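You operate a simulated robot arm through the tools that you are given. There is no shell and no other tool.

Carry out the task below with a simulated robot arm. There is one attempt and no reset: what you move stays moved.

## Task
Give the loaded bundle a blue band and a label, then put it in the turquoise tray.
Fine: set the slider to that colour; the sliding tray ends at LOAD; the bundle goes into the turquoise tray; dial and other bundles stay as they are.

Only the result counts: the job must be done as asked and must still hold three seconds after the hand-in. Knocking over, shifting, dropping, spilling or breaking anything else fails it.

## Robot
A 7-joint arm with a two-finger parallel gripper, fixed in place. Base frame: the origin is at the foot of the arm, x ahead of it, y to its left, z up; the work surface is at about z = 94. Units: cm, rad, N and s.
Its first joint turns from -2.304 to 2.304 rad. Payload 3.91 kg.
Tool frame: the origin (TCP) lies between the finger pads and is the grasp point; the fingertips stand 3 cm ahead of it; z points along the fingers, y is the line along which they close. Largest opening 11 cm; finger width 2, thickness 1; the body of the gripper, 4.8 by 11.2 cm, starts 5.5 cm behind the TCP.
Orientation is that of the tool frame in the base frame, as a unit quaternion [x, y, z, w]. With the fingers straight down and closing along the base's y, the tool's x points along the base's -x, its y along +y and its z along -z.

## Interface
- The arm moves only by the tool jog_arm. Its argument "steps" is a list of rows, each a list of 7 numbers: the shift along the base's x, y, z in units of 20 mm (1.0 is 20 mm), then the turn, a rotation vector about the base's x, y, z in units of 5 degrees (1.0 is 5 degrees), then the gripper command, from -1 (shut) to 1 (fully open), values between in proportion. In form: [[tx, ty, tz, rx, ry, rz, hand], ...]. A call has 1 to 20 rows; each row shifts and turns the commanded pose from where the row before left it. A call with a number of a shift or a turn outside -1 to 1 is refused whole. Each row takes 0.2 s and may step no farther than 5 cm and 0.15 rad from the row before; otherwise, or with a gripper value out of range, the whole call is refused. Where a pose cannot be reached the arm comes as near as it can. A force on the tool above 60 N (or 10 N above the force at the start of the call, whichever is more), or a blocked arm, ends the call early, and 0.2 s more pass. The fingers move at their own pace (about 10.8 cm/s each) and stop on an object; they squeeze with about 36 N. The grip force told is the motor's: it shows also when the fingers shut on nothing. Time passes only in rows, and 0.2 s behind the last, so rows that do not move let the fingers close. The reply holds the time, the measured pose of the TCP, the force on the tool along the base axes, the opening and the grip force, in the units named above and with some noise, with the torque about the TCP (base axes, N m) and any sound that the robot's microphone picked up.
- Cameras (640 x 400 px; columns grow to the right, rows downward): "scene" is fixed at [39.99, 50.14, 154.31]; the picture's right is [0.81, 0.59, 0.00], its down [-0.26, 0.36, -0.90] and it looks along [-0.53, 0.72, 0.44] (base axes); focal length 214 px, centre (320, 200). "wrist" rides on the gripper at [7.2, 1.7, -10.3] in the tool frame; the picture's right is [-0.23, 0.97, 0.00], its down [-0.76, -0.18, -0.62] and it looks along [-0.61, -0.14, 0.78] (tool axes); focal length 222 px, centre (320, 200). There is no depth. A picture from a camera that has moved, and an enlarged one, comes with that camera's place and axes in the base frame and with its lens.
- get_image(camera): a new picture of that camera. No time passes.
- close_up(camera, box): a new picture of the part [left, top, right, bottom] of that camera's present view, enlarged. No time passes.
- job_done(): hands the job in; it is judged then, once.

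Nothing tells you positions but the pictures and the camera data. Unless the task says otherwise, let go and move clear before handing in.

The tools are called after "Emit:" as name(argument=value, ...) on one line, values as JSON. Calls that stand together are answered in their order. jog_arm: Moves the arm, as the interface text tells. Its arguments: {"type":"object","properties":{"steps":{"type":"array","items":{"type":"array","items":{"type":"number"}}}},"required":["steps"]} The other tools are called the same way: get_image (camera) takes a picture; close_up (camera, box) takes an enlarged picture of a part of a camera's view; job_done () hands the job in.

At the start:

```text
time_s: 0.0
tcp_pos: [52.77, 32.64, 130.2]
orientation: [0.0, 1.0, 0.0, 0.0]
ft_force: [-1.0, 0.2, -0.1]
wrist_torque: [0.0, 0.02, 0.03]
width: 10.98
finger_force: 0.1
```

scene: 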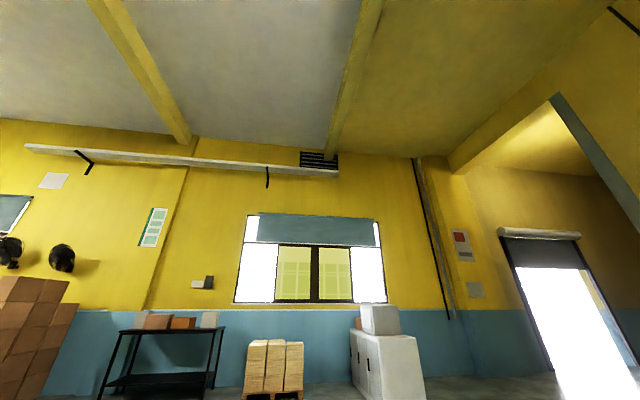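
wrist: 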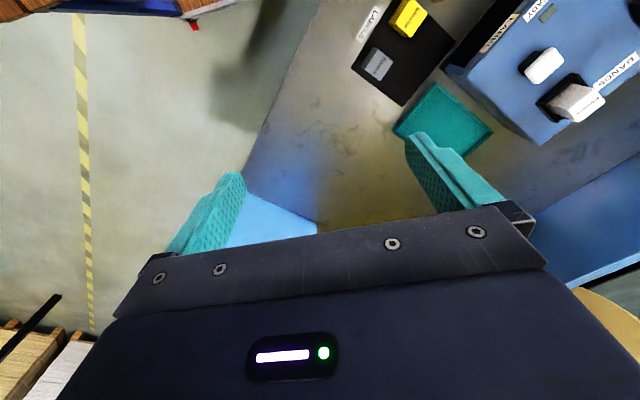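

The scene camera faces the wall, so only the wrist camera shows the work: a blue machine, a black panel with labels, and a turquoise pad. I'll take enlarged views before moving anything.

Emit:
close_up(camera="wrist", box=[320, 0, 640, 200])

Emit:
close_up(camera="wrist", box=[0, 0, 320, 200])

Emit:
get_image(camera="scene")

```text
2.00 times, centred on (480, 100) of wrist
camera zoom: at [45.61, 34.27, 140.66], right [0.23, 0.97, 0.0], down [0.76, -0.18, 0.62], along [0.61, -0.14, -0.78], focal length 444 px, centre (0, 400)
```

zoom: 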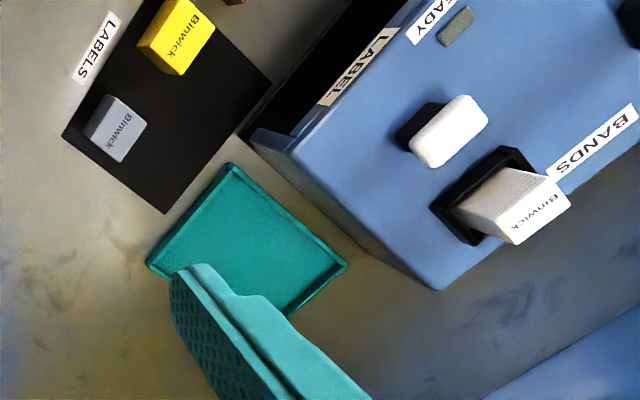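

```text
2.00 times, centred on (160, 100) of wrist
camera zoom: at [45.61, 34.27, 140.66], right [0.23, 0.97, 0.0], down [0.76, -0.18, 0.62], along [0.61, -0.14, -0.78], focal length 444 px, centre (640, 400)
```

zoom: 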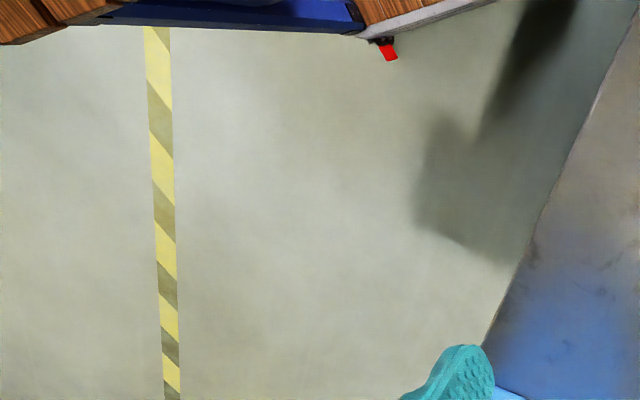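

```text
taken
```

scene: 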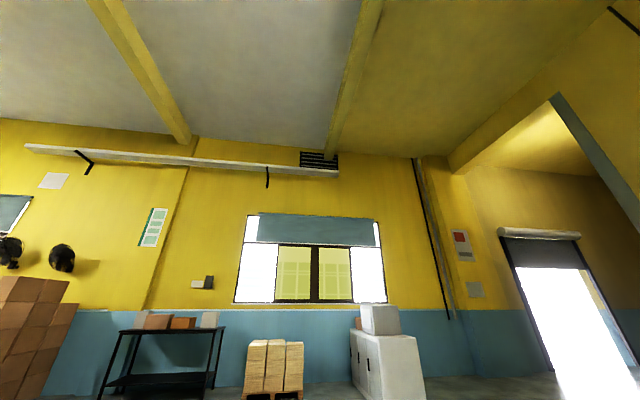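

The turquoise tray looks to be near (67, 56), and the blue machine stands at y of about 55 to 80, to the arm's left. I'll turn the tool about the vertical so the wrist camera looks towards +y.

Emit:
jog_arm(steps=[[0, 0, 0.2, 0, 0, 1, 1], [0, 0, 0.2, 0, 0, 1, 1], [0, 0, 0.2, 0, 0, 1, 1], [0, 0, 0.2, 0, 0, 1, 1], [0, 0, 0.2, 0, 0, 1, 1], [0, 0, 0, 0, 0, 1, 1], [0, 0, 0, 0, 0, 1, 1], [0, 0, 0, 0, 0, 1, 1], [0, 0, 0, 0, 0, 1, 1], [0, 0, 0, 0, 0, 1, 1], [0, 0, 0, 0, 0, 1, 1], [0, 0, 0, 0, 0, 1, 1]])

Emit:
get_image(camera="wrist")

```text
time_s: 2.6
tcp_pos: [52.82, 32.65, 132.3]
orientation: [-0.501, 0.866, 0.0, 0.001]
ft_force: [-0.3, 0.1, 0.3]
wrist_torque: [0.0, 0.0, 0.01]
width: 11.0
finger_force: 0.0
```

```text
taken
camera wrist: at [47.8, 27.13, 142.63], right [-0.73, 0.68, 0.0], down [0.53, 0.57, 0.62], along [0.43, 0.46, -0.78], focal length 222 px, centre (320, 200)
```

wrist: 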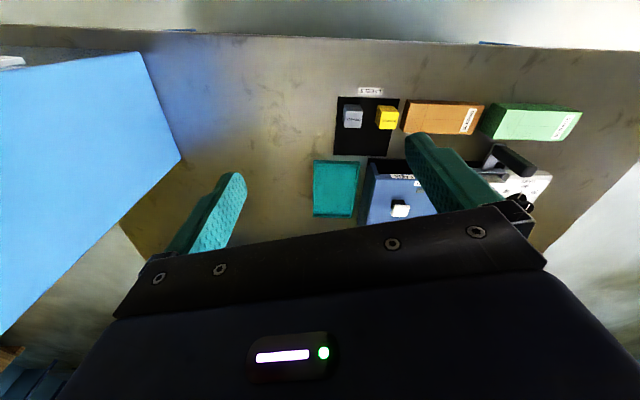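

The bench now shows a label pad holding grey and yellow blocks, orange and green bundles, the turquoise tray, and the machine behind the finger. I'll enlarge this part.

Emit:
close_up(camera="wrist", box=[300, 60, 620, 260])

```text
2.00 times, centred on (460, 160) of wrist
camera zoom: at [47.8, 27.13, 142.63], right [-0.73, 0.68, 0.0], down [0.53, 0.57, 0.62], along [0.43, 0.46, -0.78], focal length 444 px, centre (40, 280)
```

zoom: 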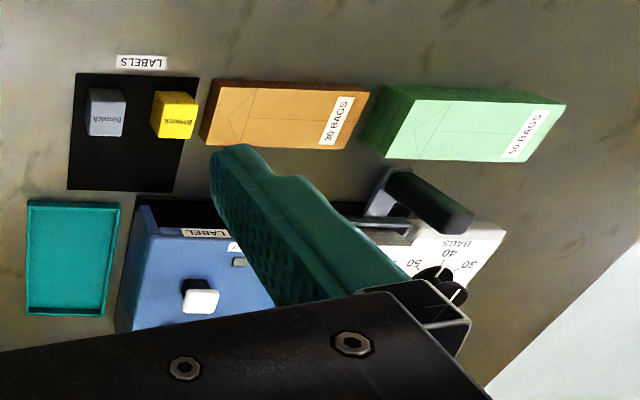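

The bench runs at roughly 45° to the base axes, and the machine and dial lie beyond the orange and green bundles. I'll move the arm over that area, keeping it high, to get an unobstructed view.

Emit:
jog_arm(steps=[[-0.2, 1, 0.2, 0, 0, 0, 1], [-0.2, 1, 0.2, 0, 0, 0, 1], [-0.2, 1, 0.2, 0, 0, 0, 1], [-0.2, 1, 0.2, 0, 0, 0, 1], [-0.2, 1, 0.2, 0, 0, 0, 1], [-0.2, 1, 0.2, 0, 0, 0, 1], [-0.2, 1, 0.2, 0, 0, 0, 1], [-0.2, 1, 0.2, 0, 0, 0, 1], [-0.2, 1, 0.2, 0, 0, 0, 1], [-0.2, 1, 0.2, 0, 0, 0, 1], [-0.2, 1, 0, 0, 0, 0, 1], [-0.2, 1, 0, 0, 0, 0, 1], [-0.2, 1, 0, 0, 0, 0, 1], [-0.2, 1, 0, 0, 0, 0, 1]])

Emit:
get_image(camera="wrist")

```text
time_s: 5.6
tcp_pos: [47.21, 60.52, 136.39]
orientation: [-0.501, 0.866, 0.0, -0.001]
ft_force: [0.2, -0.3, 0.4]
wrist_torque: [0.02, -0.02, 0.03]
width: 11.01
finger_force: 0.0
```

```text
taken
camera wrist: at [42.2, 55.13, 146.67], right [-0.73, 0.68, 0.0], down [0.53, 0.57, 0.62], along [0.43, 0.45, -0.78], focal length 222 px, centre (320, 200)
```

wrist: 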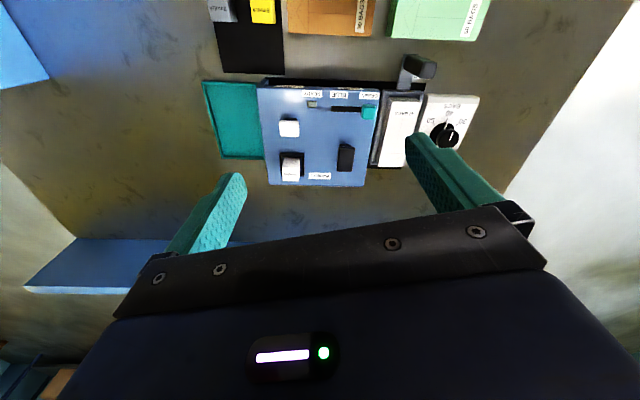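

Emit:
close_up(camera="wrist", box=[240, 60, 400, 200])

Emit:
close_up(camera="wrist", box=[360, 30, 500, 170])

Emit:
close_up(camera="wrist", box=[180, 0, 500, 200])

```text
2.86 times, centred on (320, 130) of wrist
camera zoom: at [42.2, 55.13, 146.67], right [-0.73, 0.68, 0.0], down [0.53, 0.57, 0.62], along [0.43, 0.45, -0.78], focal length 635 px, centre (320, 400)
```

zoom: 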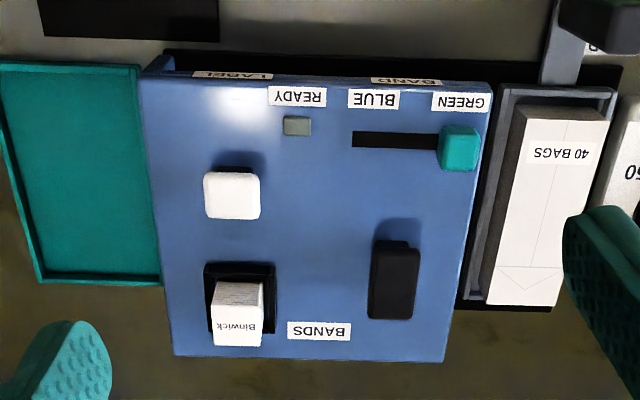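

```text
2.86 times, centred on (430, 100) of wrist
camera zoom: at [42.2, 55.13, 146.67], right [-0.73, 0.68, 0.0], down [0.53, 0.57, 0.62], along [0.43, 0.45, -0.78], focal length 635 px, centre (6, 486)
```

zoom: 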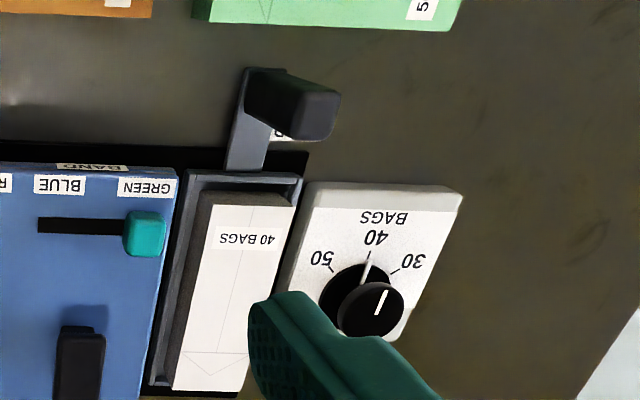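

```text
2.00 times, centred on (340, 100) of wrist
camera zoom: at [42.2, 55.13, 146.67], right [-0.73, 0.68, 0.0], down [0.53, 0.57, 0.62], along [0.43, 0.45, -0.78], focal length 444 px, centre (280, 400)
```

zoom: 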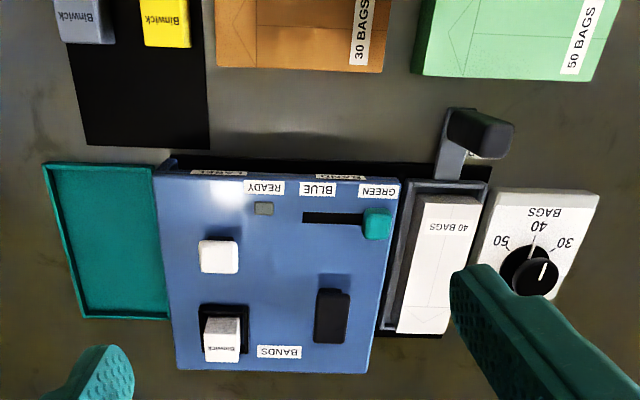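

The machine is clear now: a blue housing with a BLUE/GREEN slider set to GREEN, a READY lamp, a white button, a BANDS area, and a sliding tray holding the white 40 BAGS bundle with a black handle. The housing top is at about z = 105, so I'll come lower for a closer view.

Emit:
jog_arm(steps=[[0, 0, -1, 0, 0, 0, 1], [0, 0, -1, 0, 0, 0, 1], [0, 0, -1, 0, 0, 0, 1], [0, 0, -1, 0, 0, 0, 1], [0, 0, -1, 0, 0, 0, 1], [0, 0, -1, 0, 0, 0, 1], [0, 0, -0.5, 0, 0, 0, 1]])

Emit:
get_image(camera="wrist")

Emit:
close_up(camera="wrist", box=[200, 60, 440, 210])

Emit:
close_up(camera="wrist", box=[380, 0, 560, 130])

```text
time_s: 7.2
tcp_pos: [47.24, 60.62, 123.25]
orientation: [-0.5, 0.866, 0.0, 0.0]
ft_force: [-0.2, -0.9, 0.3]
wrist_torque: [0.0, -0.01, 0.04]
width: 11.01
finger_force: 0.1
```

```text
taken
camera wrist: at [42.16, 55.19, 133.65], right [-0.73, 0.68, 0.0], down [0.53, 0.57, 0.62], along [0.43, 0.45, -0.78], focal length 222 px, centre (320, 200)
```

wrist: 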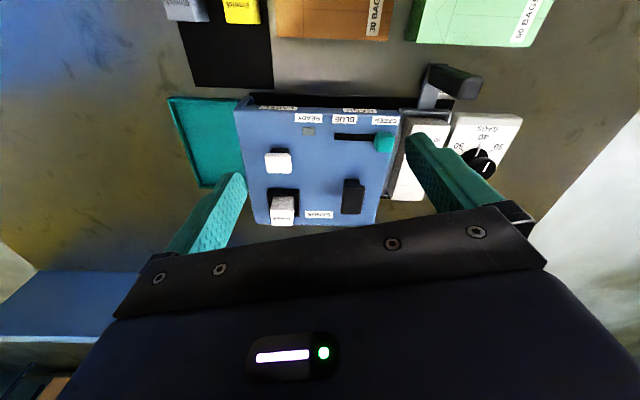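

```text
2.67 times, centred on (320, 135) of wrist
camera zoom: at [42.16, 55.19, 133.65], right [-0.73, 0.68, 0.0], down [0.53, 0.57, 0.62], along [0.43, 0.45, -0.78], focal length 592 px, centre (320, 373)
```

zoom: 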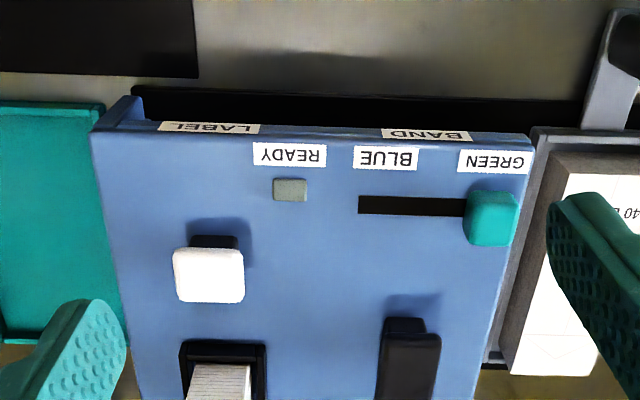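

```text
3.08 times, centred on (470, 65) of wrist
camera zoom: at [42.16, 55.19, 133.65], right [-0.73, 0.68, 0.0], down [0.53, 0.57, 0.62], along [0.43, 0.45, -0.78], focal length 684 px, centre (-142, 615)
```

zoom: 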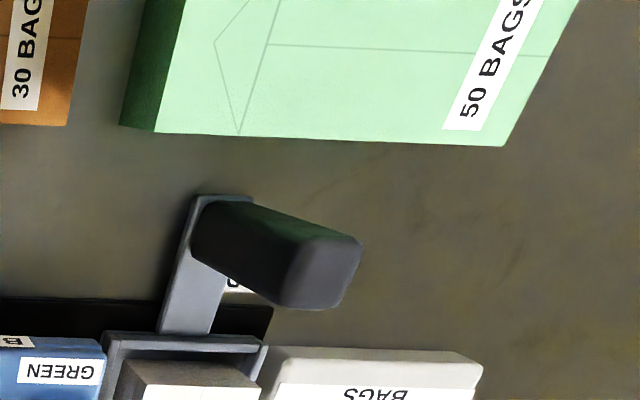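

The handle is an upright black post on a grey bar joined to the tray. Next I'll move further over the housing to see the black paddle and the BANDS area.

Emit:
jog_arm(steps=[[0.9, 0.9, 0, 0, 0, 0, 1], [0.9, 0.9, 0, 0, 0, 0, 1], [0.9, 0.9, 0, 0, 0, 0, 1], [0.9, 0.9, 0, 0, 0, 0, 1]])

Emit:
get_image(camera="wrist")

Emit:
close_up(camera="wrist", box=[220, 30, 400, 150])

```text
time_s: 8.2
tcp_pos: [54.35, 67.66, 123.37]
orientation: [-0.5, 0.866, 0.0, 0.001]
ft_force: [-0.3, -0.6, 0.2]
wrist_torque: [0.04, -0.02, 0.01]
width: 10.99
finger_force: 0.1
```

```text
taken
camera wrist: at [49.36, 62.32, 133.74], right [-0.73, 0.68, 0.0], down [0.53, 0.57, 0.62], along [0.43, 0.45, -0.78], focal length 222 px, centre (320, 200)
```

wrist: 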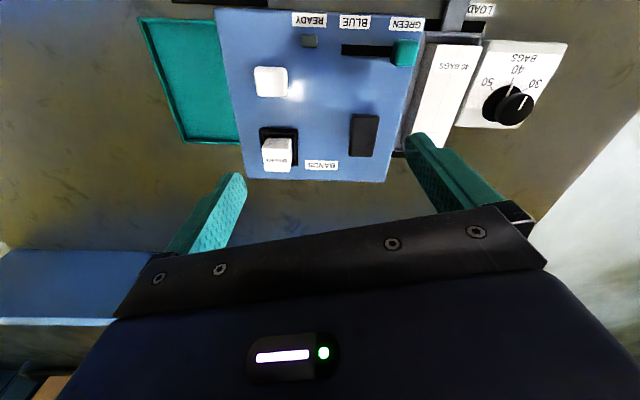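

```text
3.33 times, centred on (310, 90) of wrist
camera zoom: at [49.36, 62.32, 133.74], right [-0.73, 0.68, 0.0], down [0.53, 0.57, 0.62], along [0.43, 0.45, -0.78], focal length 740 px, centre (353, 567)
```

zoom: 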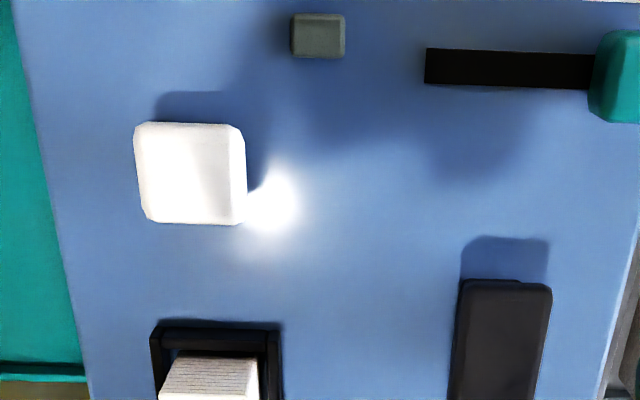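

Emit:
close_up(camera="wrist", box=[230, 90, 400, 200])

Emit:
close_up(camera="wrist", box=[380, 0, 580, 150])

```text
3.64 times, centred on (315, 145) of wrist
camera zoom: at [49.36, 62.32, 133.74], right [-0.73, 0.68, 0.0], down [0.53, 0.57, 0.62], along [0.43, 0.45, -0.78], focal length 808 px, centre (338, 400)
```

zoom: 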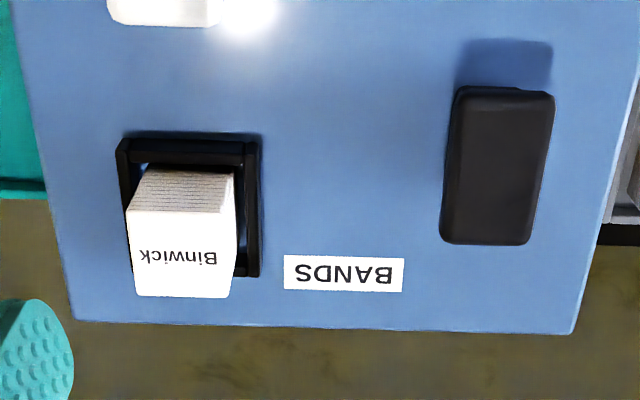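

```text
2.67 times, centred on (480, 75) of wrist
camera zoom: at [49.36, 62.32, 133.74], right [-0.73, 0.68, 0.0], down [0.53, 0.57, 0.62], along [0.43, 0.45, -0.78], focal length 592 px, centre (-107, 533)
```

zoom: 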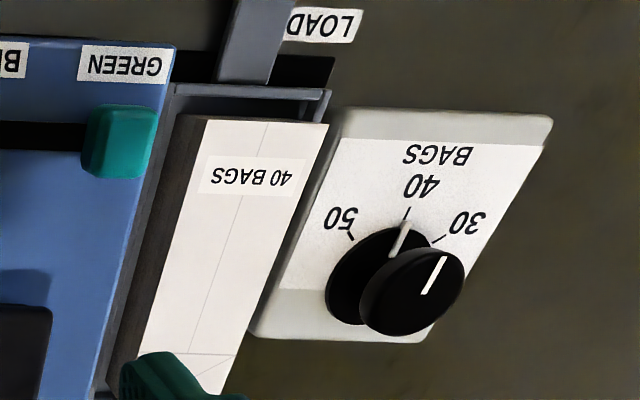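

The dial stays at 40, and the slider knob is at about bench coordinates (u 18.5, v 81.3) with its top near z = 105. I'm using u = (-0.707, 0.707) and v = (0.707, 0.707) for the bench axes. I'll turn the tool to 45° so the fingers close along the bench, and hover over the knob.

Emit:
jog_arm(steps=[[-1, 0.29, -0.7, 0, 0, -0.6, 1], [-1, 0.29, -0.7, 0, 0, -0.6, 1], [-1, 0.29, -0.7, 0, 0, -0.6, 1], [-1, 0.29, -0.7, 0, 0, -0.6, 1], [-1, 0.29, -0.7, 0, 0, -0.6, 1], [0, 0, 0, 0, 0, 0, 1]])

Emit:
get_image(camera="wrist")

Emit:
close_up(camera="wrist", box=[220, 30, 440, 170])

Emit:
close_up(camera="wrist", box=[380, 0, 640, 160])

```text
time_s: 9.6
tcp_pos: [44.41, 70.73, 116.32]
orientation: [-0.383, 0.924, 0.0, 0.0]
ft_force: [-0.3, -0.2, 0.8]
wrist_torque: [-0.03, -0.02, 0.02]
width: 11.0
finger_force: 0.1
```

```text
taken
camera wrist: at [38.19, 66.79, 126.59], right [-0.53, 0.85, 0.0], down [0.66, 0.41, 0.62], along [0.53, 0.33, -0.78], focal length 222 px, centre (320, 200)
```

wrist: 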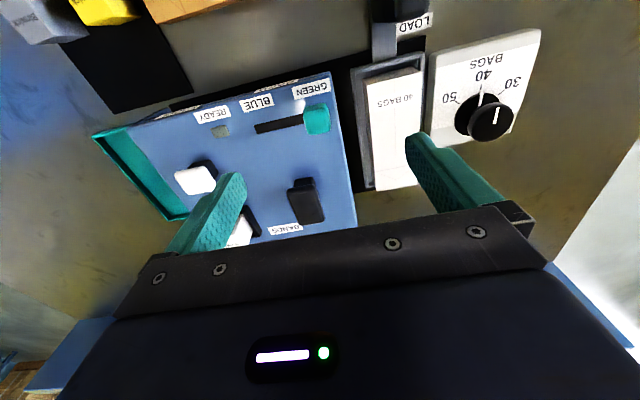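

```text
2.86 times, centred on (330, 100) of wrist
camera zoom: at [38.19, 66.79, 126.59], right [-0.53, 0.85, 0.0], down [0.66, 0.41, 0.62], along [0.53, 0.33, -0.78], focal length 635 px, centre (291, 486)
```

zoom: 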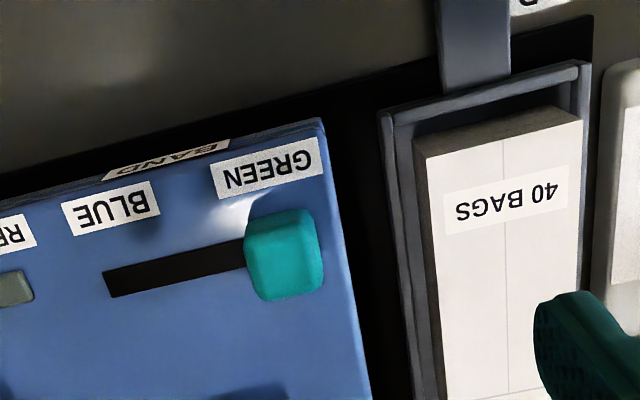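

```text
2.46 times, centred on (510, 80) of wrist
camera zoom: at [38.19, 66.79, 126.59], right [-0.53, 0.85, 0.0], down [0.66, 0.41, 0.62], along [0.53, 0.33, -0.78], focal length 547 px, centre (-148, 495)
```

zoom: 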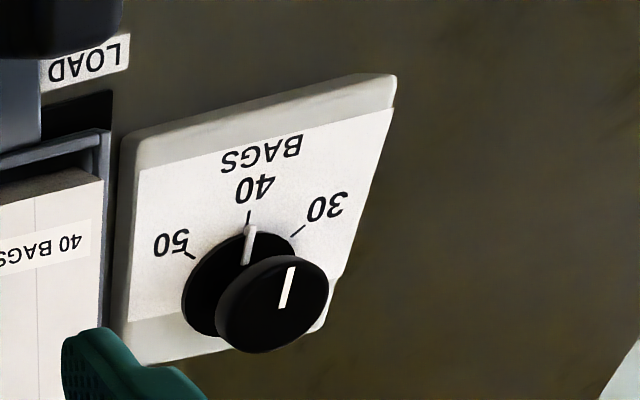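

The slider travel is about 6 cm, from u 18.4 to 12.5. I'll narrow the fingers and lower them around the slider knob, then check the picture before closing.

Emit:
jog_arm(steps=[[-0.03, -0.06, -0.83, 0, 0, 0, 0.1], [-0.03, -0.06, -0.83, 0, 0, 0, 0.1], [-0.03, -0.06, -0.83, 0, 0, 0, 0.1], [-0.03, -0.06, -0.83, 0, 0, 0, 0.1], [-0.03, -0.06, -0.83, 0, 0, 0, 0.1], [0, 0, 0, 0, 0, 0, 0.1]])

Emit:
get_image(camera="wrist")

Emit:
close_up(camera="wrist", box=[220, 80, 440, 220])

```text
time_s: 11.0
tcp_pos: [44.09, 70.11, 107.96]
orientation: [-0.383, 0.924, 0.0, -0.001]
ft_force: [0.8, 0.4, -0.3]
wrist_torque: [-0.01, 0.02, -0.03]
width: 6.03
finger_force: 0.0
```

```text
taken
camera wrist: at [37.87, 66.21, 118.34], right [-0.53, 0.85, 0.0], down [0.66, 0.41, 0.62], along [0.53, 0.33, -0.78], focal length 222 px, centre (320, 200)
```

wrist: 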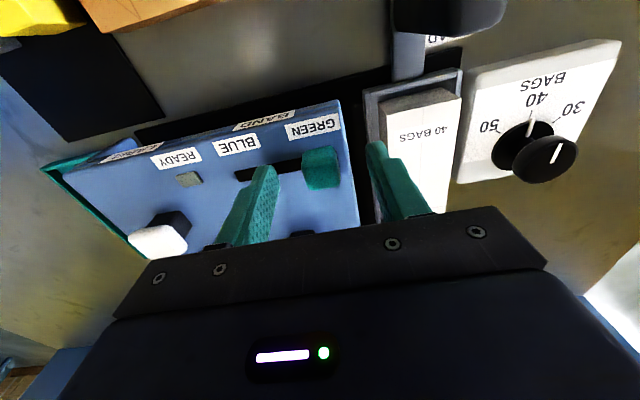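

```text
2.86 times, centred on (330, 150) of wrist
camera zoom: at [37.87, 66.21, 118.34], right [-0.53, 0.85, 0.0], down [0.66, 0.41, 0.62], along [0.53, 0.33, -0.78], focal length 635 px, centre (291, 343)
```

zoom: 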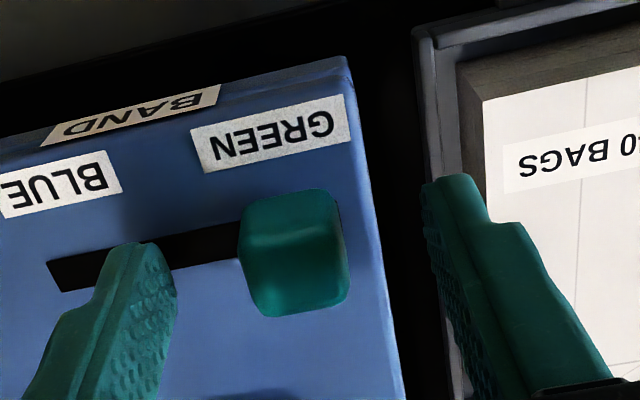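

The fingers straddle the knob, which is centred near v = 81.4. I'll shift slightly forward, lower a little, and close gently on it.

Emit:
jog_arm(steps=[[0.21, 0.21, 0, 0, 0, 0, 0.1], [0, 0, -0.35, 0, 0, 0, 0.1], [0, 0, 0, 0, 0, 0, -0.3], [0, 0, 0, 0, 0, 0, -0.6], [0, 0, 0, 0, 0, 0, -0.8], [0, 0, 0, 0, 0, 0, -0.8]])

Emit:
close_up(camera="wrist", box=[220, 80, 440, 220])

```text
time_s: 12.4
tcp_pos: [44.5, 70.51, 107.28]
orientation: [-0.382, 0.924, 0.0, -0.001]
ft_force: [0.5, 0.8, -2.8]
wrist_torque: [-0.01, -0.03, -0.01]
width: 2.32
finger_force: 44.9
```

```text
2.86 times, centred on (330, 150) of wrist
camera zoom: at [38.34, 66.61, 117.66], right [-0.53, 0.85, 0.0], down [0.66, 0.41, 0.62], along [0.53, 0.33, -0.78], focal length 635 px, centre (291, 343)
```

zoom: 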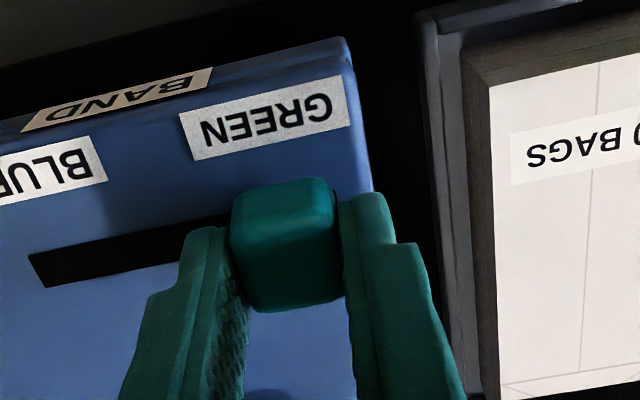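

The knob is gripped at 2.3 cm wide. Now I'll draw it along -u towards BLUE in small steps.

Emit:
jog_arm(steps=[[0.3, -0.3, 0, 0, 0, 0, -0.8], [0.3, -0.3, 0, 0, 0, 0, -0.8], [0.3, -0.3, 0, 0, 0, 0, -0.8], [0.3, -0.3, 0, 0, 0, 0, -0.8], [0.3, -0.3, 0, 0, 0, 0, -0.8], [0.3, -0.3, 0, 0, 0, 0, -0.8]])

Emit:
close_up(camera="wrist", box=[220, 80, 440, 220])

```text
time_s: 13.8
tcp_pos: [48.21, 66.87, 107.35]
orientation: [-0.383, 0.924, 0.001, 0.001]
ft_force: [10.7, 8.7, 4.6]
wrist_torque: [0.04, -0.19, -0.02]
width: 2.31
finger_force: 45.6
```

```text
2.86 times, centred on (330, 150) of wrist
camera zoom: at [41.93, 62.99, 117.65], right [-0.53, 0.85, 0.0], down [0.66, 0.41, 0.62], along [0.53, 0.33, -0.78], focal length 635 px, centre (291, 343)
```

zoom: 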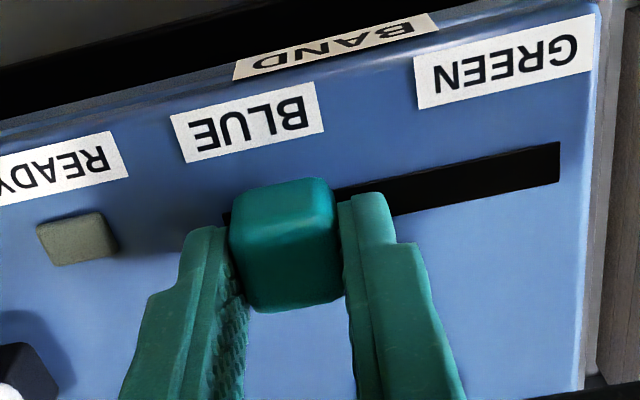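

The knob has nearly reached BLUE, and a small sideways force shows the slot runs slightly off 45°. I'll add the last half centimetre with a small correction.

Emit:
jog_arm(steps=[[0.15, -0.09, 0, 0, 0, 0, -0.8], [0.15, -0.09, 0, 0, 0, 0, -0.8], [0, 0, 0, 0, 0, 0, -0.8]])

Emit:
close_up(camera="wrist", box=[220, 80, 440, 220])

```text
time_s: 14.6
tcp_pos: [48.52, 66.63, 107.39]
orientation: [-0.383, 0.924, 0.0, 0.0]
ft_force: [-10.3, 6.4, 14.7]
wrist_torque: [0.01, 0.36, 0.01]
width: 2.3
finger_force: 44.8
```

```text
2.86 times, centred on (330, 150) of wrist
camera zoom: at [42.27, 62.66, 117.66], right [-0.53, 0.85, 0.0], down [0.66, 0.41, 0.62], along [0.53, 0.33, -0.78], focal length 635 px, centre (291, 343)
```

zoom: 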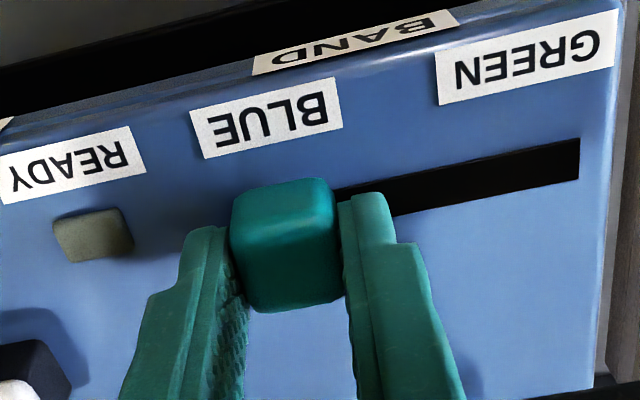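

The slider is against its BLUE stop, with about 12 N pushing back along u. I'll release it and rise clear.

Emit:
jog_arm(steps=[[0, 0, 0, 0, 0, 0, -0.3], [0, 0, 0, 0, 0, 0, -0.2], [0, 0, 0, 0, 0, 0, -0.2], [0, 0, 0.5, 0, 0, 0, -0.2], [0, 0, 1, 0, 0, 0, -0.2], [0, 0, 1, 0, 0, 0, -0.2], [0, 0, 1, 0, 0, 0, -0.2], [0, 0, 1, 0, 0, 0, 0]])

Emit:
get_image(camera="wrist")

Emit:
close_up(camera="wrist", box=[200, 30, 440, 180])

```text
time_s: 16.4
tcp_pos: [48.8, 66.51, 116.29]
orientation: [-0.382, 0.924, 0.0, 0.0]
ft_force: [0.2, -0.3, 0.0]
wrist_torque: [0.01, -0.02, -0.03]
width: 5.51
finger_force: 0.0
```

```text
taken
camera wrist: at [42.51, 62.58, 126.63], right [-0.53, 0.85, 0.0], down [0.66, 0.41, 0.62], along [0.53, 0.33, -0.78], focal length 222 px, centre (320, 200)
```

wrist: 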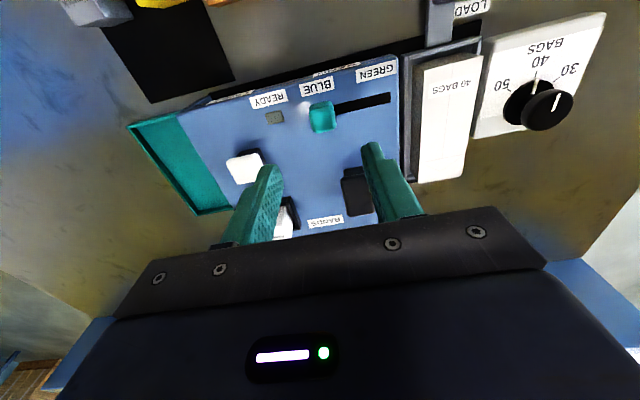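

```text
2.67 times, centred on (320, 105) of wrist
camera zoom: at [42.51, 62.58, 126.63], right [-0.53, 0.85, 0.0], down [0.66, 0.41, 0.62], along [0.53, 0.33, -0.78], focal length 592 px, centre (320, 453)
```

zoom: 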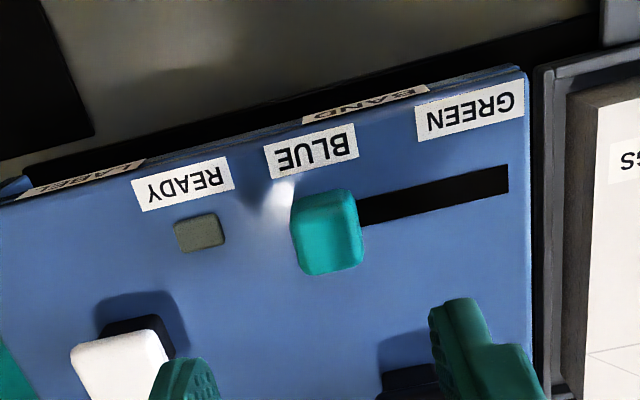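

The slider now sits at BLUE. Next I'll back off towards the robot to look at the handle, the track, and the BAND and LABEL marks on the front edge.

Emit:
jog_arm(steps=[[-0.97, -0.17, 0.56, 0, 0, 0, 0.5], [-0.97, -0.17, 0.56, 0, 0, 0, 1], [-0.97, -0.17, 0.56, 0, 0, 0, 1], [-0.97, -0.17, 0.56, 0, 0, 0, 1], [-0.97, -0.17, 0.56, 0, 0, 0, 1], [-0.97, -0.17, 0.56, 0, 0, 0, 1], [-0.97, -0.17, 0.56, 0, 0, 0, 1], [-0.97, -0.17, 0.56, 0, 0, 0, 1], [0, 0, 0, 0, 0, 0, 1]])

Emit:
get_image(camera="wrist")

Emit:
close_up(camera="wrist", box=[340, 60, 520, 180])

Emit:
close_up(camera="wrist", box=[140, 90, 400, 240])

```text
time_s: 18.4
tcp_pos: [33.0, 63.86, 125.28]
orientation: [-0.382, 0.924, 0.001, -0.001]
ft_force: [-0.8, 0.9, 0.6]
wrist_torque: [0.01, 0.0, 0.0]
width: 11.01
finger_force: 0.2
```

```text
taken
camera wrist: at [26.89, 59.93, 135.69], right [-0.53, 0.85, 0.0], down [0.66, 0.41, 0.62], along [0.53, 0.33, -0.78], focal length 222 px, centre (320, 200)
```

wrist: 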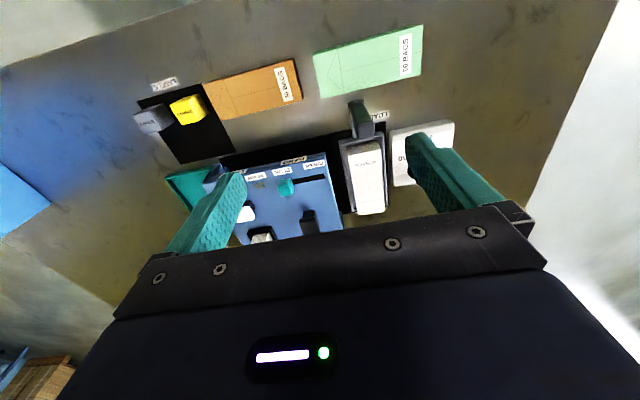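

```text
3.33 times, centred on (430, 120) of wrist
camera zoom: at [26.89, 59.93, 135.69], right [-0.53, 0.85, 0.0], down [0.66, 0.41, 0.62], along [0.53, 0.33, -0.78], focal length 740 px, centre (-47, 467)
```

zoom: 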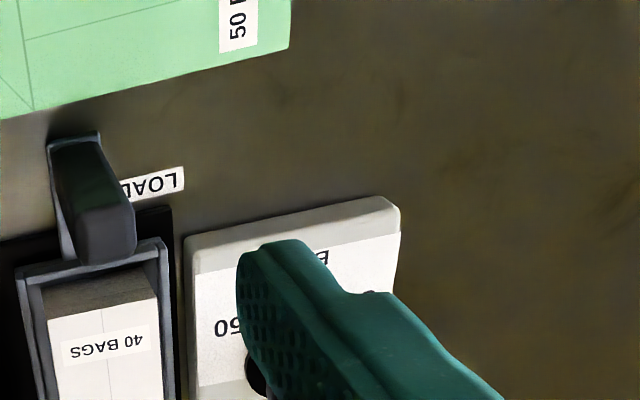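

```text
2.46 times, centred on (270, 165) of wrist
camera zoom: at [26.89, 59.93, 135.69], right [-0.53, 0.85, 0.0], down [0.66, 0.41, 0.62], along [0.53, 0.33, -0.78], focal length 547 px, centre (443, 286)
```

zoom: 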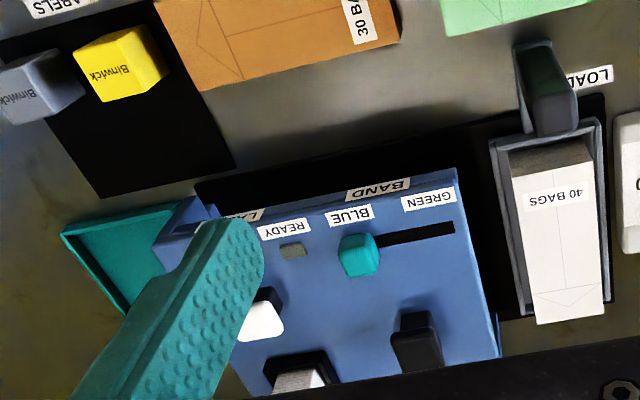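

The handle post stands near (u 27, v 74.5) with its top at about z = 105. The BAND and LABEL marks are near u = 15 and u = 4, which line up with the black and white buttons. I'll hover over the post and check alignment.

Emit:
jog_arm(steps=[[0.07, 0.99, -0.8, 0, 0, 0, 0.6], [0.07, 0.99, -0.8, 0, 0, 0, 0.3], [0.07, 0.99, -0.8, 0, 0, 0, 0.2], [0.07, 0.99, -0.8, 0, 0, 0, 0.2], [0, 0, -0.8, 0, 0, 0, 0.2], [0, 0, -0.8, 0, 0, 0, 0.2], [0, 0, 0, 0, 0, 0, 0.2]])

Emit:
get_image(camera="wrist")

Emit:
close_up(camera="wrist", box=[220, 80, 440, 220])

```text
time_s: 20.0
tcp_pos: [33.86, 71.66, 115.72]
orientation: [-0.383, 0.924, 0.0, 0.0]
ft_force: [0.6, -1.0, 0.3]
wrist_torque: [-0.02, 0.02, 0.02]
width: 6.6
finger_force: 0.0
```

```text
taken
camera wrist: at [27.58, 67.72, 125.98], right [-0.53, 0.85, 0.0], down [0.66, 0.41, 0.62], along [0.53, 0.33, -0.78], focal length 222 px, centre (320, 200)
```

wrist: 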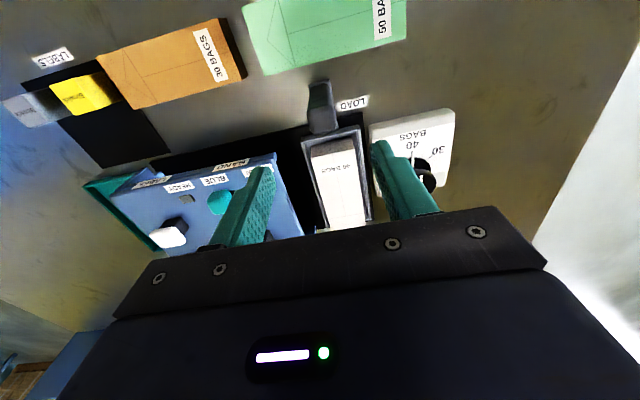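

```text
2.86 times, centred on (330, 150) of wrist
camera zoom: at [27.58, 67.72, 125.98], right [-0.53, 0.85, 0.0], down [0.66, 0.41, 0.62], along [0.53, 0.33, -0.78], focal length 635 px, centre (291, 343)
```

zoom: 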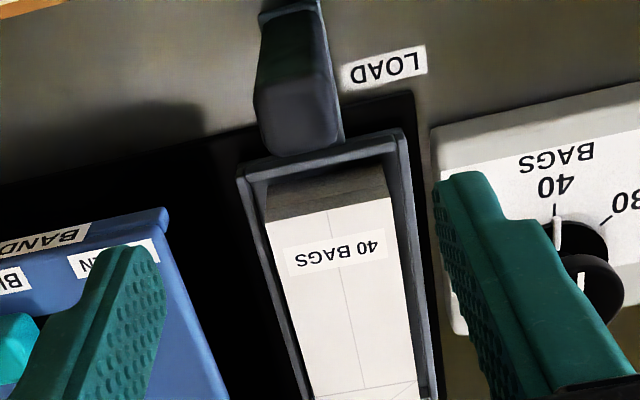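

The post is centred between the fingers. I'll go down so the tips reach about z = 99 and close on it.

Emit:
jog_arm(steps=[[-0.07, 0.07, -0.97, 0, 0, 0, 0.2], [0, 0, -0.97, 0, 0, 0, 0.2], [0, 0, -0.97, 0, 0, 0, 0.2], [0, 0, -0.97, 0, 0, 0, 0.2], [0, 0, -0.97, 0, 0, 0, 0.2], [0, 0, -0.97, 0, 0, 0, 0.2], [0, 0, -0.97, 0, 0, 0, 0.2], [0, 0, 0, 0, 0, 0, 0], [0, 0, 0, 0, 0, 0, -0.5], [0, 0, 0, 0, 0, 0, -0.8], [0, 0, 0, 0, 0, 0, -0.8]])

Emit:
get_image(camera="wrist")

```text
time_s: 22.4
tcp_pos: [33.62, 71.74, 101.9]
orientation: [-0.383, 0.924, 0.0, 0.0]
ft_force: [4.5, -10.6, -3.6]
wrist_torque: [0.4, 0.22, -0.04]
width: 2.59
finger_force: 45.3
```

```text
taken
camera wrist: at [27.38, 67.89, 112.34], right [-0.53, 0.85, 0.0], down [0.66, 0.41, 0.62], along [0.53, 0.33, -0.78], focal length 222 px, centre (320, 200)
```

wrist: 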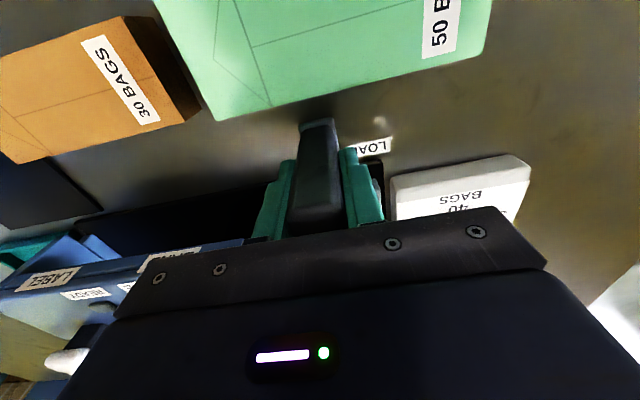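

The handle is held. I'll slide the tray along -u towards BAND and watch the forces.

Emit:
jog_arm(steps=[[0.3, -0.295, 0, 0, 0, 0, -0.8], [0.4, -0.395, 0, 0, 0, 0, -0.8], [0.4, -0.395, 0, 0, 0, 0, -0.8], [0.4, -0.395, 0, 0, 0, 0, -0.8], [0.4, -0.395, 0, 0, 0, 0, -0.8]])

```text
time_s: 23.6
tcp_pos: [37.29, 68.09, 102.06]
orientation: [-0.383, 0.924, -0.001, 0.0]
ft_force: [-8.0, -6.2, -28.7]
wrist_torque: [0.65, 0.28, -0.05]
width: 2.61
finger_force: 45.4
```

It slides well, with only modest off-axis loads. I'll continue with a small correction towards -v and down.

Emit:
jog_arm(steps=[[0.38, -0.41, -0.04, 0, 0, 0, -0.8], [0.4, -0.4, -0.02, 0, 0, 0, -0.8], [0.4, -0.4, 0, 0, 0, 0, -0.8], [0.4, -0.4, 0, 0, 0, 0, -0.8]])

Emit:
get_image(camera="wrist")

```text
time_s: 24.6
tcp_pos: [40.53, 64.91, 102.02]
orientation: [-0.383, 0.924, 0.0, 0.0]
ft_force: [-7.7, -7.0, -17.8]
wrist_torque: [0.86, -1.1, -0.1]
width: 2.64
finger_force: 44.7
```

```text
taken
camera wrist: at [34.32, 60.94, 112.35], right [-0.53, 0.85, 0.0], down [0.66, 0.41, 0.62], along [0.53, 0.33, -0.78], focal length 222 px, centre (320, 200)
```

wrist: 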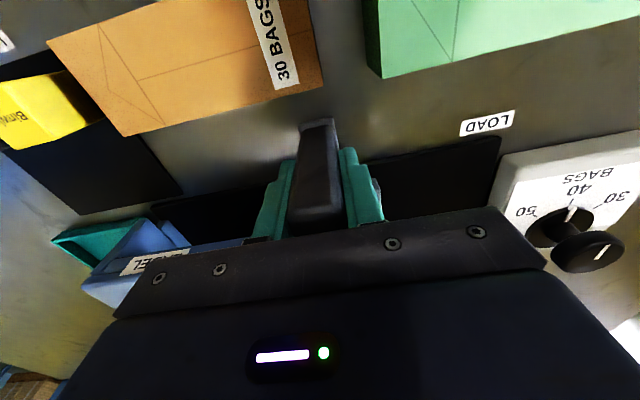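

The tray is at u of about 17.2, with roughly 2.2 cm left to the BAND mark. I'll finish that move, then look at the mark and the lamp.

Emit:
jog_arm(steps=[[0.38, -0.41, -0.02, 0, 0, 0, -0.8], [0.38, -0.41, -0.02, 0, 0, 0, -0.8], [0, 0, 0, 0, 0, 0, -0.8]])

Emit:
get_image(camera="wrist")

```text
time_s: 25.4
tcp_pos: [42.08, 63.19, 101.96]
orientation: [-0.383, 0.924, 0.0, 0.001]
ft_force: [1.7, 2.1, 2.0]
wrist_torque: [-1.52, 0.88, 0.04]
width: 2.59
finger_force: 44.9
```

```text
taken
camera wrist: at [35.91, 59.33, 112.34], right [-0.53, 0.85, 0.0], down [0.66, 0.41, 0.62], along [0.53, 0.33, -0.78], focal length 222 px, centre (320, 200)
```

wrist: 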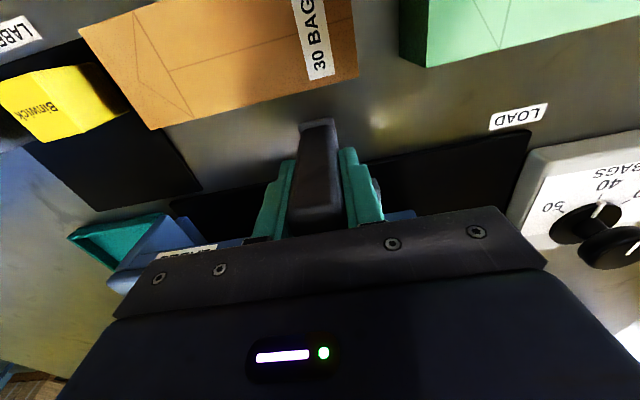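

The tray should be at BAND now, at u of about 14.9. I'll let go, rise straight up, and check the mark and the READY lamp.

Emit:
jog_arm(steps=[[0, 0, 0, 0, 0, 0, -0.3], [0, 0, 0, 0, 0, 0, 0], [0, 0, 0, 0, 0, 0, 0], [0, 0, 1, 0, 0, 0, 0], [0, 0, 1, 0, 0, 0, 0], [0, 0, 1, 0, 0, 0, 0], [0, 0, 1, 0, 0, 0, 0.3], [0, 0, 1, 0, 0, 0, 0.5], [0, 0, 1, 0, 0, 0, 0.5], [0, 0, 1, 0, 0, 0, 1], [0, 0, 1, 0, 0, 0, 1]])

Emit:
get_image(camera="wrist")

Emit:
close_up(camera="wrist", box=[180, 80, 440, 240])

```text
time_s: 27.8
tcp_pos: [42.16, 63.35, 117.79]
orientation: [-0.383, 0.924, 0.0, 0.0]
ft_force: [0.8, -1.4, 0.1]
wrist_torque: [0.0, -0.02, 0.04]
width: 11.01
finger_force: 0.1
```

```text
taken
camera wrist: at [35.88, 59.43, 128.14], right [-0.53, 0.85, 0.0], down [0.66, 0.41, 0.62], along [0.53, 0.33, -0.78], focal length 222 px, centre (320, 200)
```

wrist: 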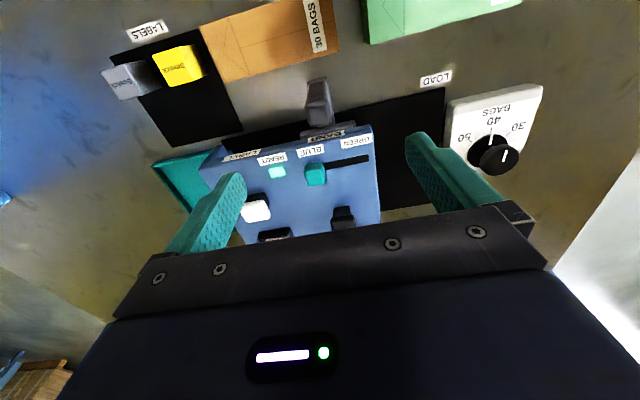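

```text
2.46 times, centred on (310, 160) of wrist
camera zoom: at [35.88, 59.43, 128.14], right [-0.53, 0.85, 0.0], down [0.66, 0.41, 0.62], along [0.53, 0.33, -0.78], focal length 547 px, centre (345, 298)
```

zoom: 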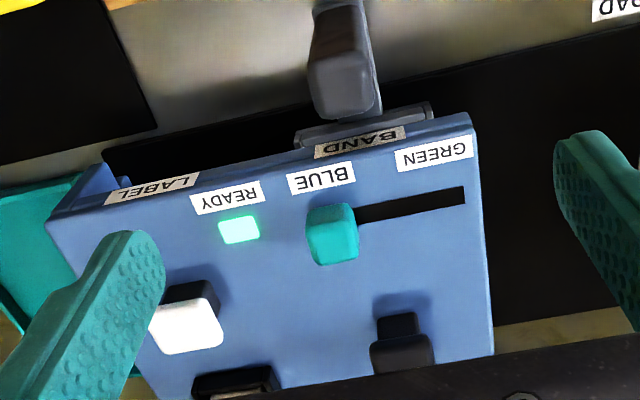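

The READY lamp is lit and the handle stands at the BAND mark. Next I'll shut the fingers and hover over the black button, near (u 15.3, v 90.4).

Emit:
jog_arm(steps=[[0.906, 0.943, 0.2, 0, 0, 0, 0], [0.906, 0.943, 0.2, 0, 0, 0, -1], [0.906, 0.943, 0.2, 0, 0, 0, -1], [0.906, 0.943, 0, 0, 0, 0, -1], [0.906, 0.943, 0, 0, 0, 0, -1], [0.906, 0.943, -0.5, 0, 0, 0, -1], [0, 0, -0.5, 0, 0, 0, -1], [0, 0, 0, 0, 0, 0, -1]])

Emit:
get_image(camera="wrist")

Emit:
close_up(camera="wrist", box=[220, 60, 440, 220])

```text
time_s: 29.6
tcp_pos: [52.75, 74.61, 117.18]
orientation: [-0.383, 0.924, 0.0, 0.0]
ft_force: [-1.0, 0.1, -0.1]
wrist_torque: [0.02, 0.05, -0.02]
width: 0.0
finger_force: 36.6
```

```text
taken
camera wrist: at [46.54, 70.73, 127.45], right [-0.53, 0.85, 0.0], down [0.66, 0.41, 0.62], along [0.53, 0.33, -0.78], focal length 222 px, centre (320, 200)
```

wrist: 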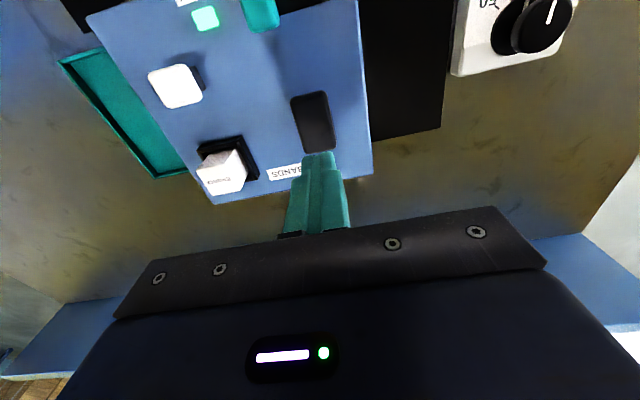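

```text
2.50 times, centred on (330, 140) of wrist
camera zoom: at [46.54, 70.73, 127.45], right [-0.53, 0.85, 0.0], down [0.66, 0.41, 0.62], along [0.53, 0.33, -0.78], focal length 555 px, centre (295, 350)
```

zoom: 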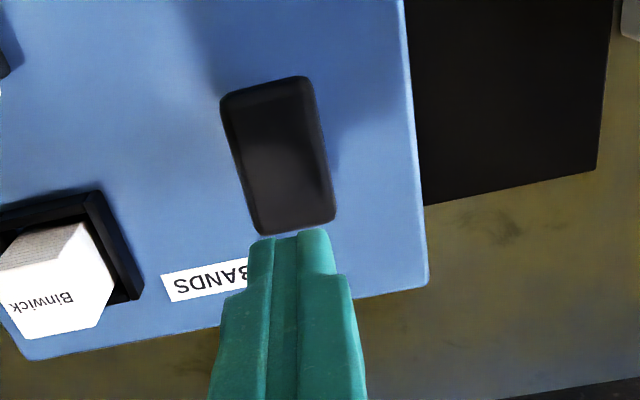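

The black button's top is near z = 107, centred at about (15.0, 89.8). I'll centre over it and press down slowly.

Emit:
jog_arm(steps=[[0.07, -0.25, -0.9, 0, 0, 0, -1], [0, 0, -1, 0, 0, 0, -1], [0, 0, -1, 0, 0, 0, -1], [0, 0, -0.3, 0, 0, 0, -1], [0, 0, -0.2, 0, 0, 0, -1], [0, 0, -0.2, 0, 0, 0, -1], [0, 0, -0.2, 0, 0, 0, -1], [0, 0, -0.2, 0, 0, 0, -1]])

Emit:
close_up(camera="wrist", box=[160, 0, 480, 220])

```text
time_s: 31.4
tcp_pos: [53.1, 74.12, 109.21]
orientation: [-0.382, 0.924, 0.0, 0.0]
ft_force: [-3.1, -4.7, 7.0]
wrist_torque: [-0.11, 0.08, 0.0]
width: 0.0
finger_force: 35.6
heard: click
```

```text
1.82 times, centred on (320, 110) of wrist
camera zoom: at [46.83, 70.16, 119.56], right [-0.53, 0.85, 0.0], down [0.66, 0.41, 0.62], along [0.53, 0.33, -0.78], focal length 404 px, centre (320, 364)
```

zoom: 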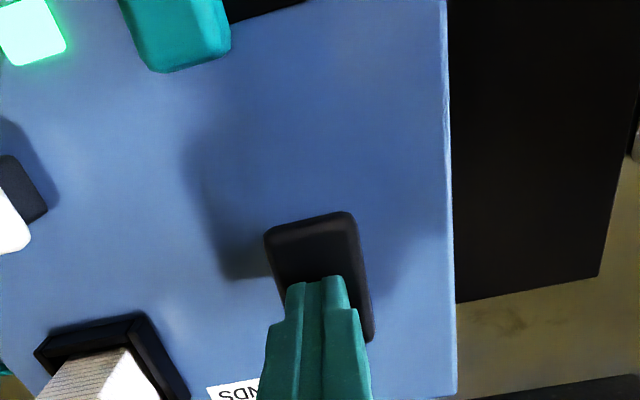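

A click came at about 7 N. I'll press a little deeper without releasing, to be sure of the full stroke.

Emit:
jog_arm(steps=[[0, 0, -0.15, 0, 0, 0, -1], [0, 0, -0.15, 0, 0, 0, -1], [0, 0, 0, 0, 0, 0, -1]])

Emit:
close_up(camera="wrist", box=[160, 0, 480, 220])

```text
time_s: 32.2
tcp_pos: [52.99, 74.22, 108.62]
orientation: [-0.383, 0.924, 0.001, 0.001]
ft_force: [-3.9, -0.5, 17.3]
wrist_torque: [-0.02, 0.2, -0.01]
width: 0.01
finger_force: 36.1
```

```text
1.82 times, centred on (320, 110) of wrist
camera zoom: at [46.83, 70.13, 118.99], right [-0.53, 0.85, 0.0], down [0.66, 0.41, 0.62], along [0.53, 0.33, -0.78], focal length 404 px, centre (320, 364)
```

zoom: 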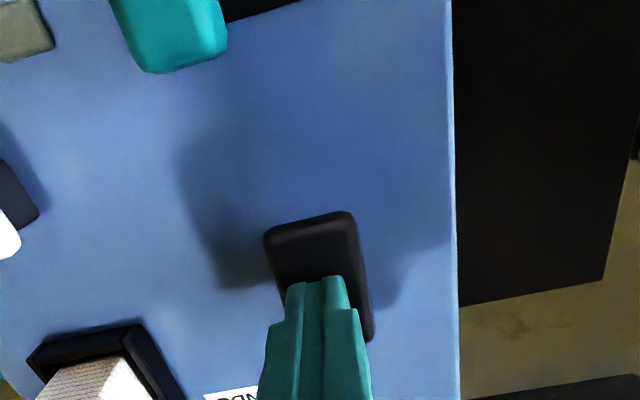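

The READY lamp has gone off, so a band cycle has probably started. I'll lift off and wait for it before touching the tray.

Emit:
jog_arm(steps=[[0, 0, 0.5, 0, 0, 0, -1], [0, 0, 1, 0, 0, 0, -1], [0, 0, 1, 0, 0, 0, -1], [0, 0, 1, 0, 0, 0, -1], [0, 0, 0.5, 0, 0, 0, -1], [0, 0, 0, 0, 0, 0, -1], [0, 0, 0, 0, 0, 0, -1], [0, 0, 0, 0, 0, 0, -1], [0, 0, 0, 0, 0, 0, -1]])

Emit:
get_image(camera="wrist")

```text
time_s: 34.2
tcp_pos: [53.12, 74.01, 116.66]
orientation: [-0.383, 0.924, 0.0, 0.0]
ft_force: [0.1, -0.2, -0.3]
wrist_torque: [-0.01, -0.03, -0.02]
width: 0.0
finger_force: 35.9
```

```text
taken
camera wrist: at [46.93, 70.18, 126.97], right [-0.53, 0.85, 0.0], down [0.66, 0.41, 0.62], along [0.53, 0.33, -0.78], focal length 222 px, centre (320, 200)
```

wrist: 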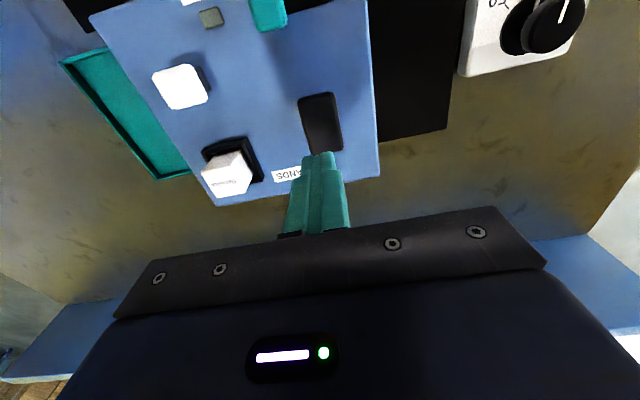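

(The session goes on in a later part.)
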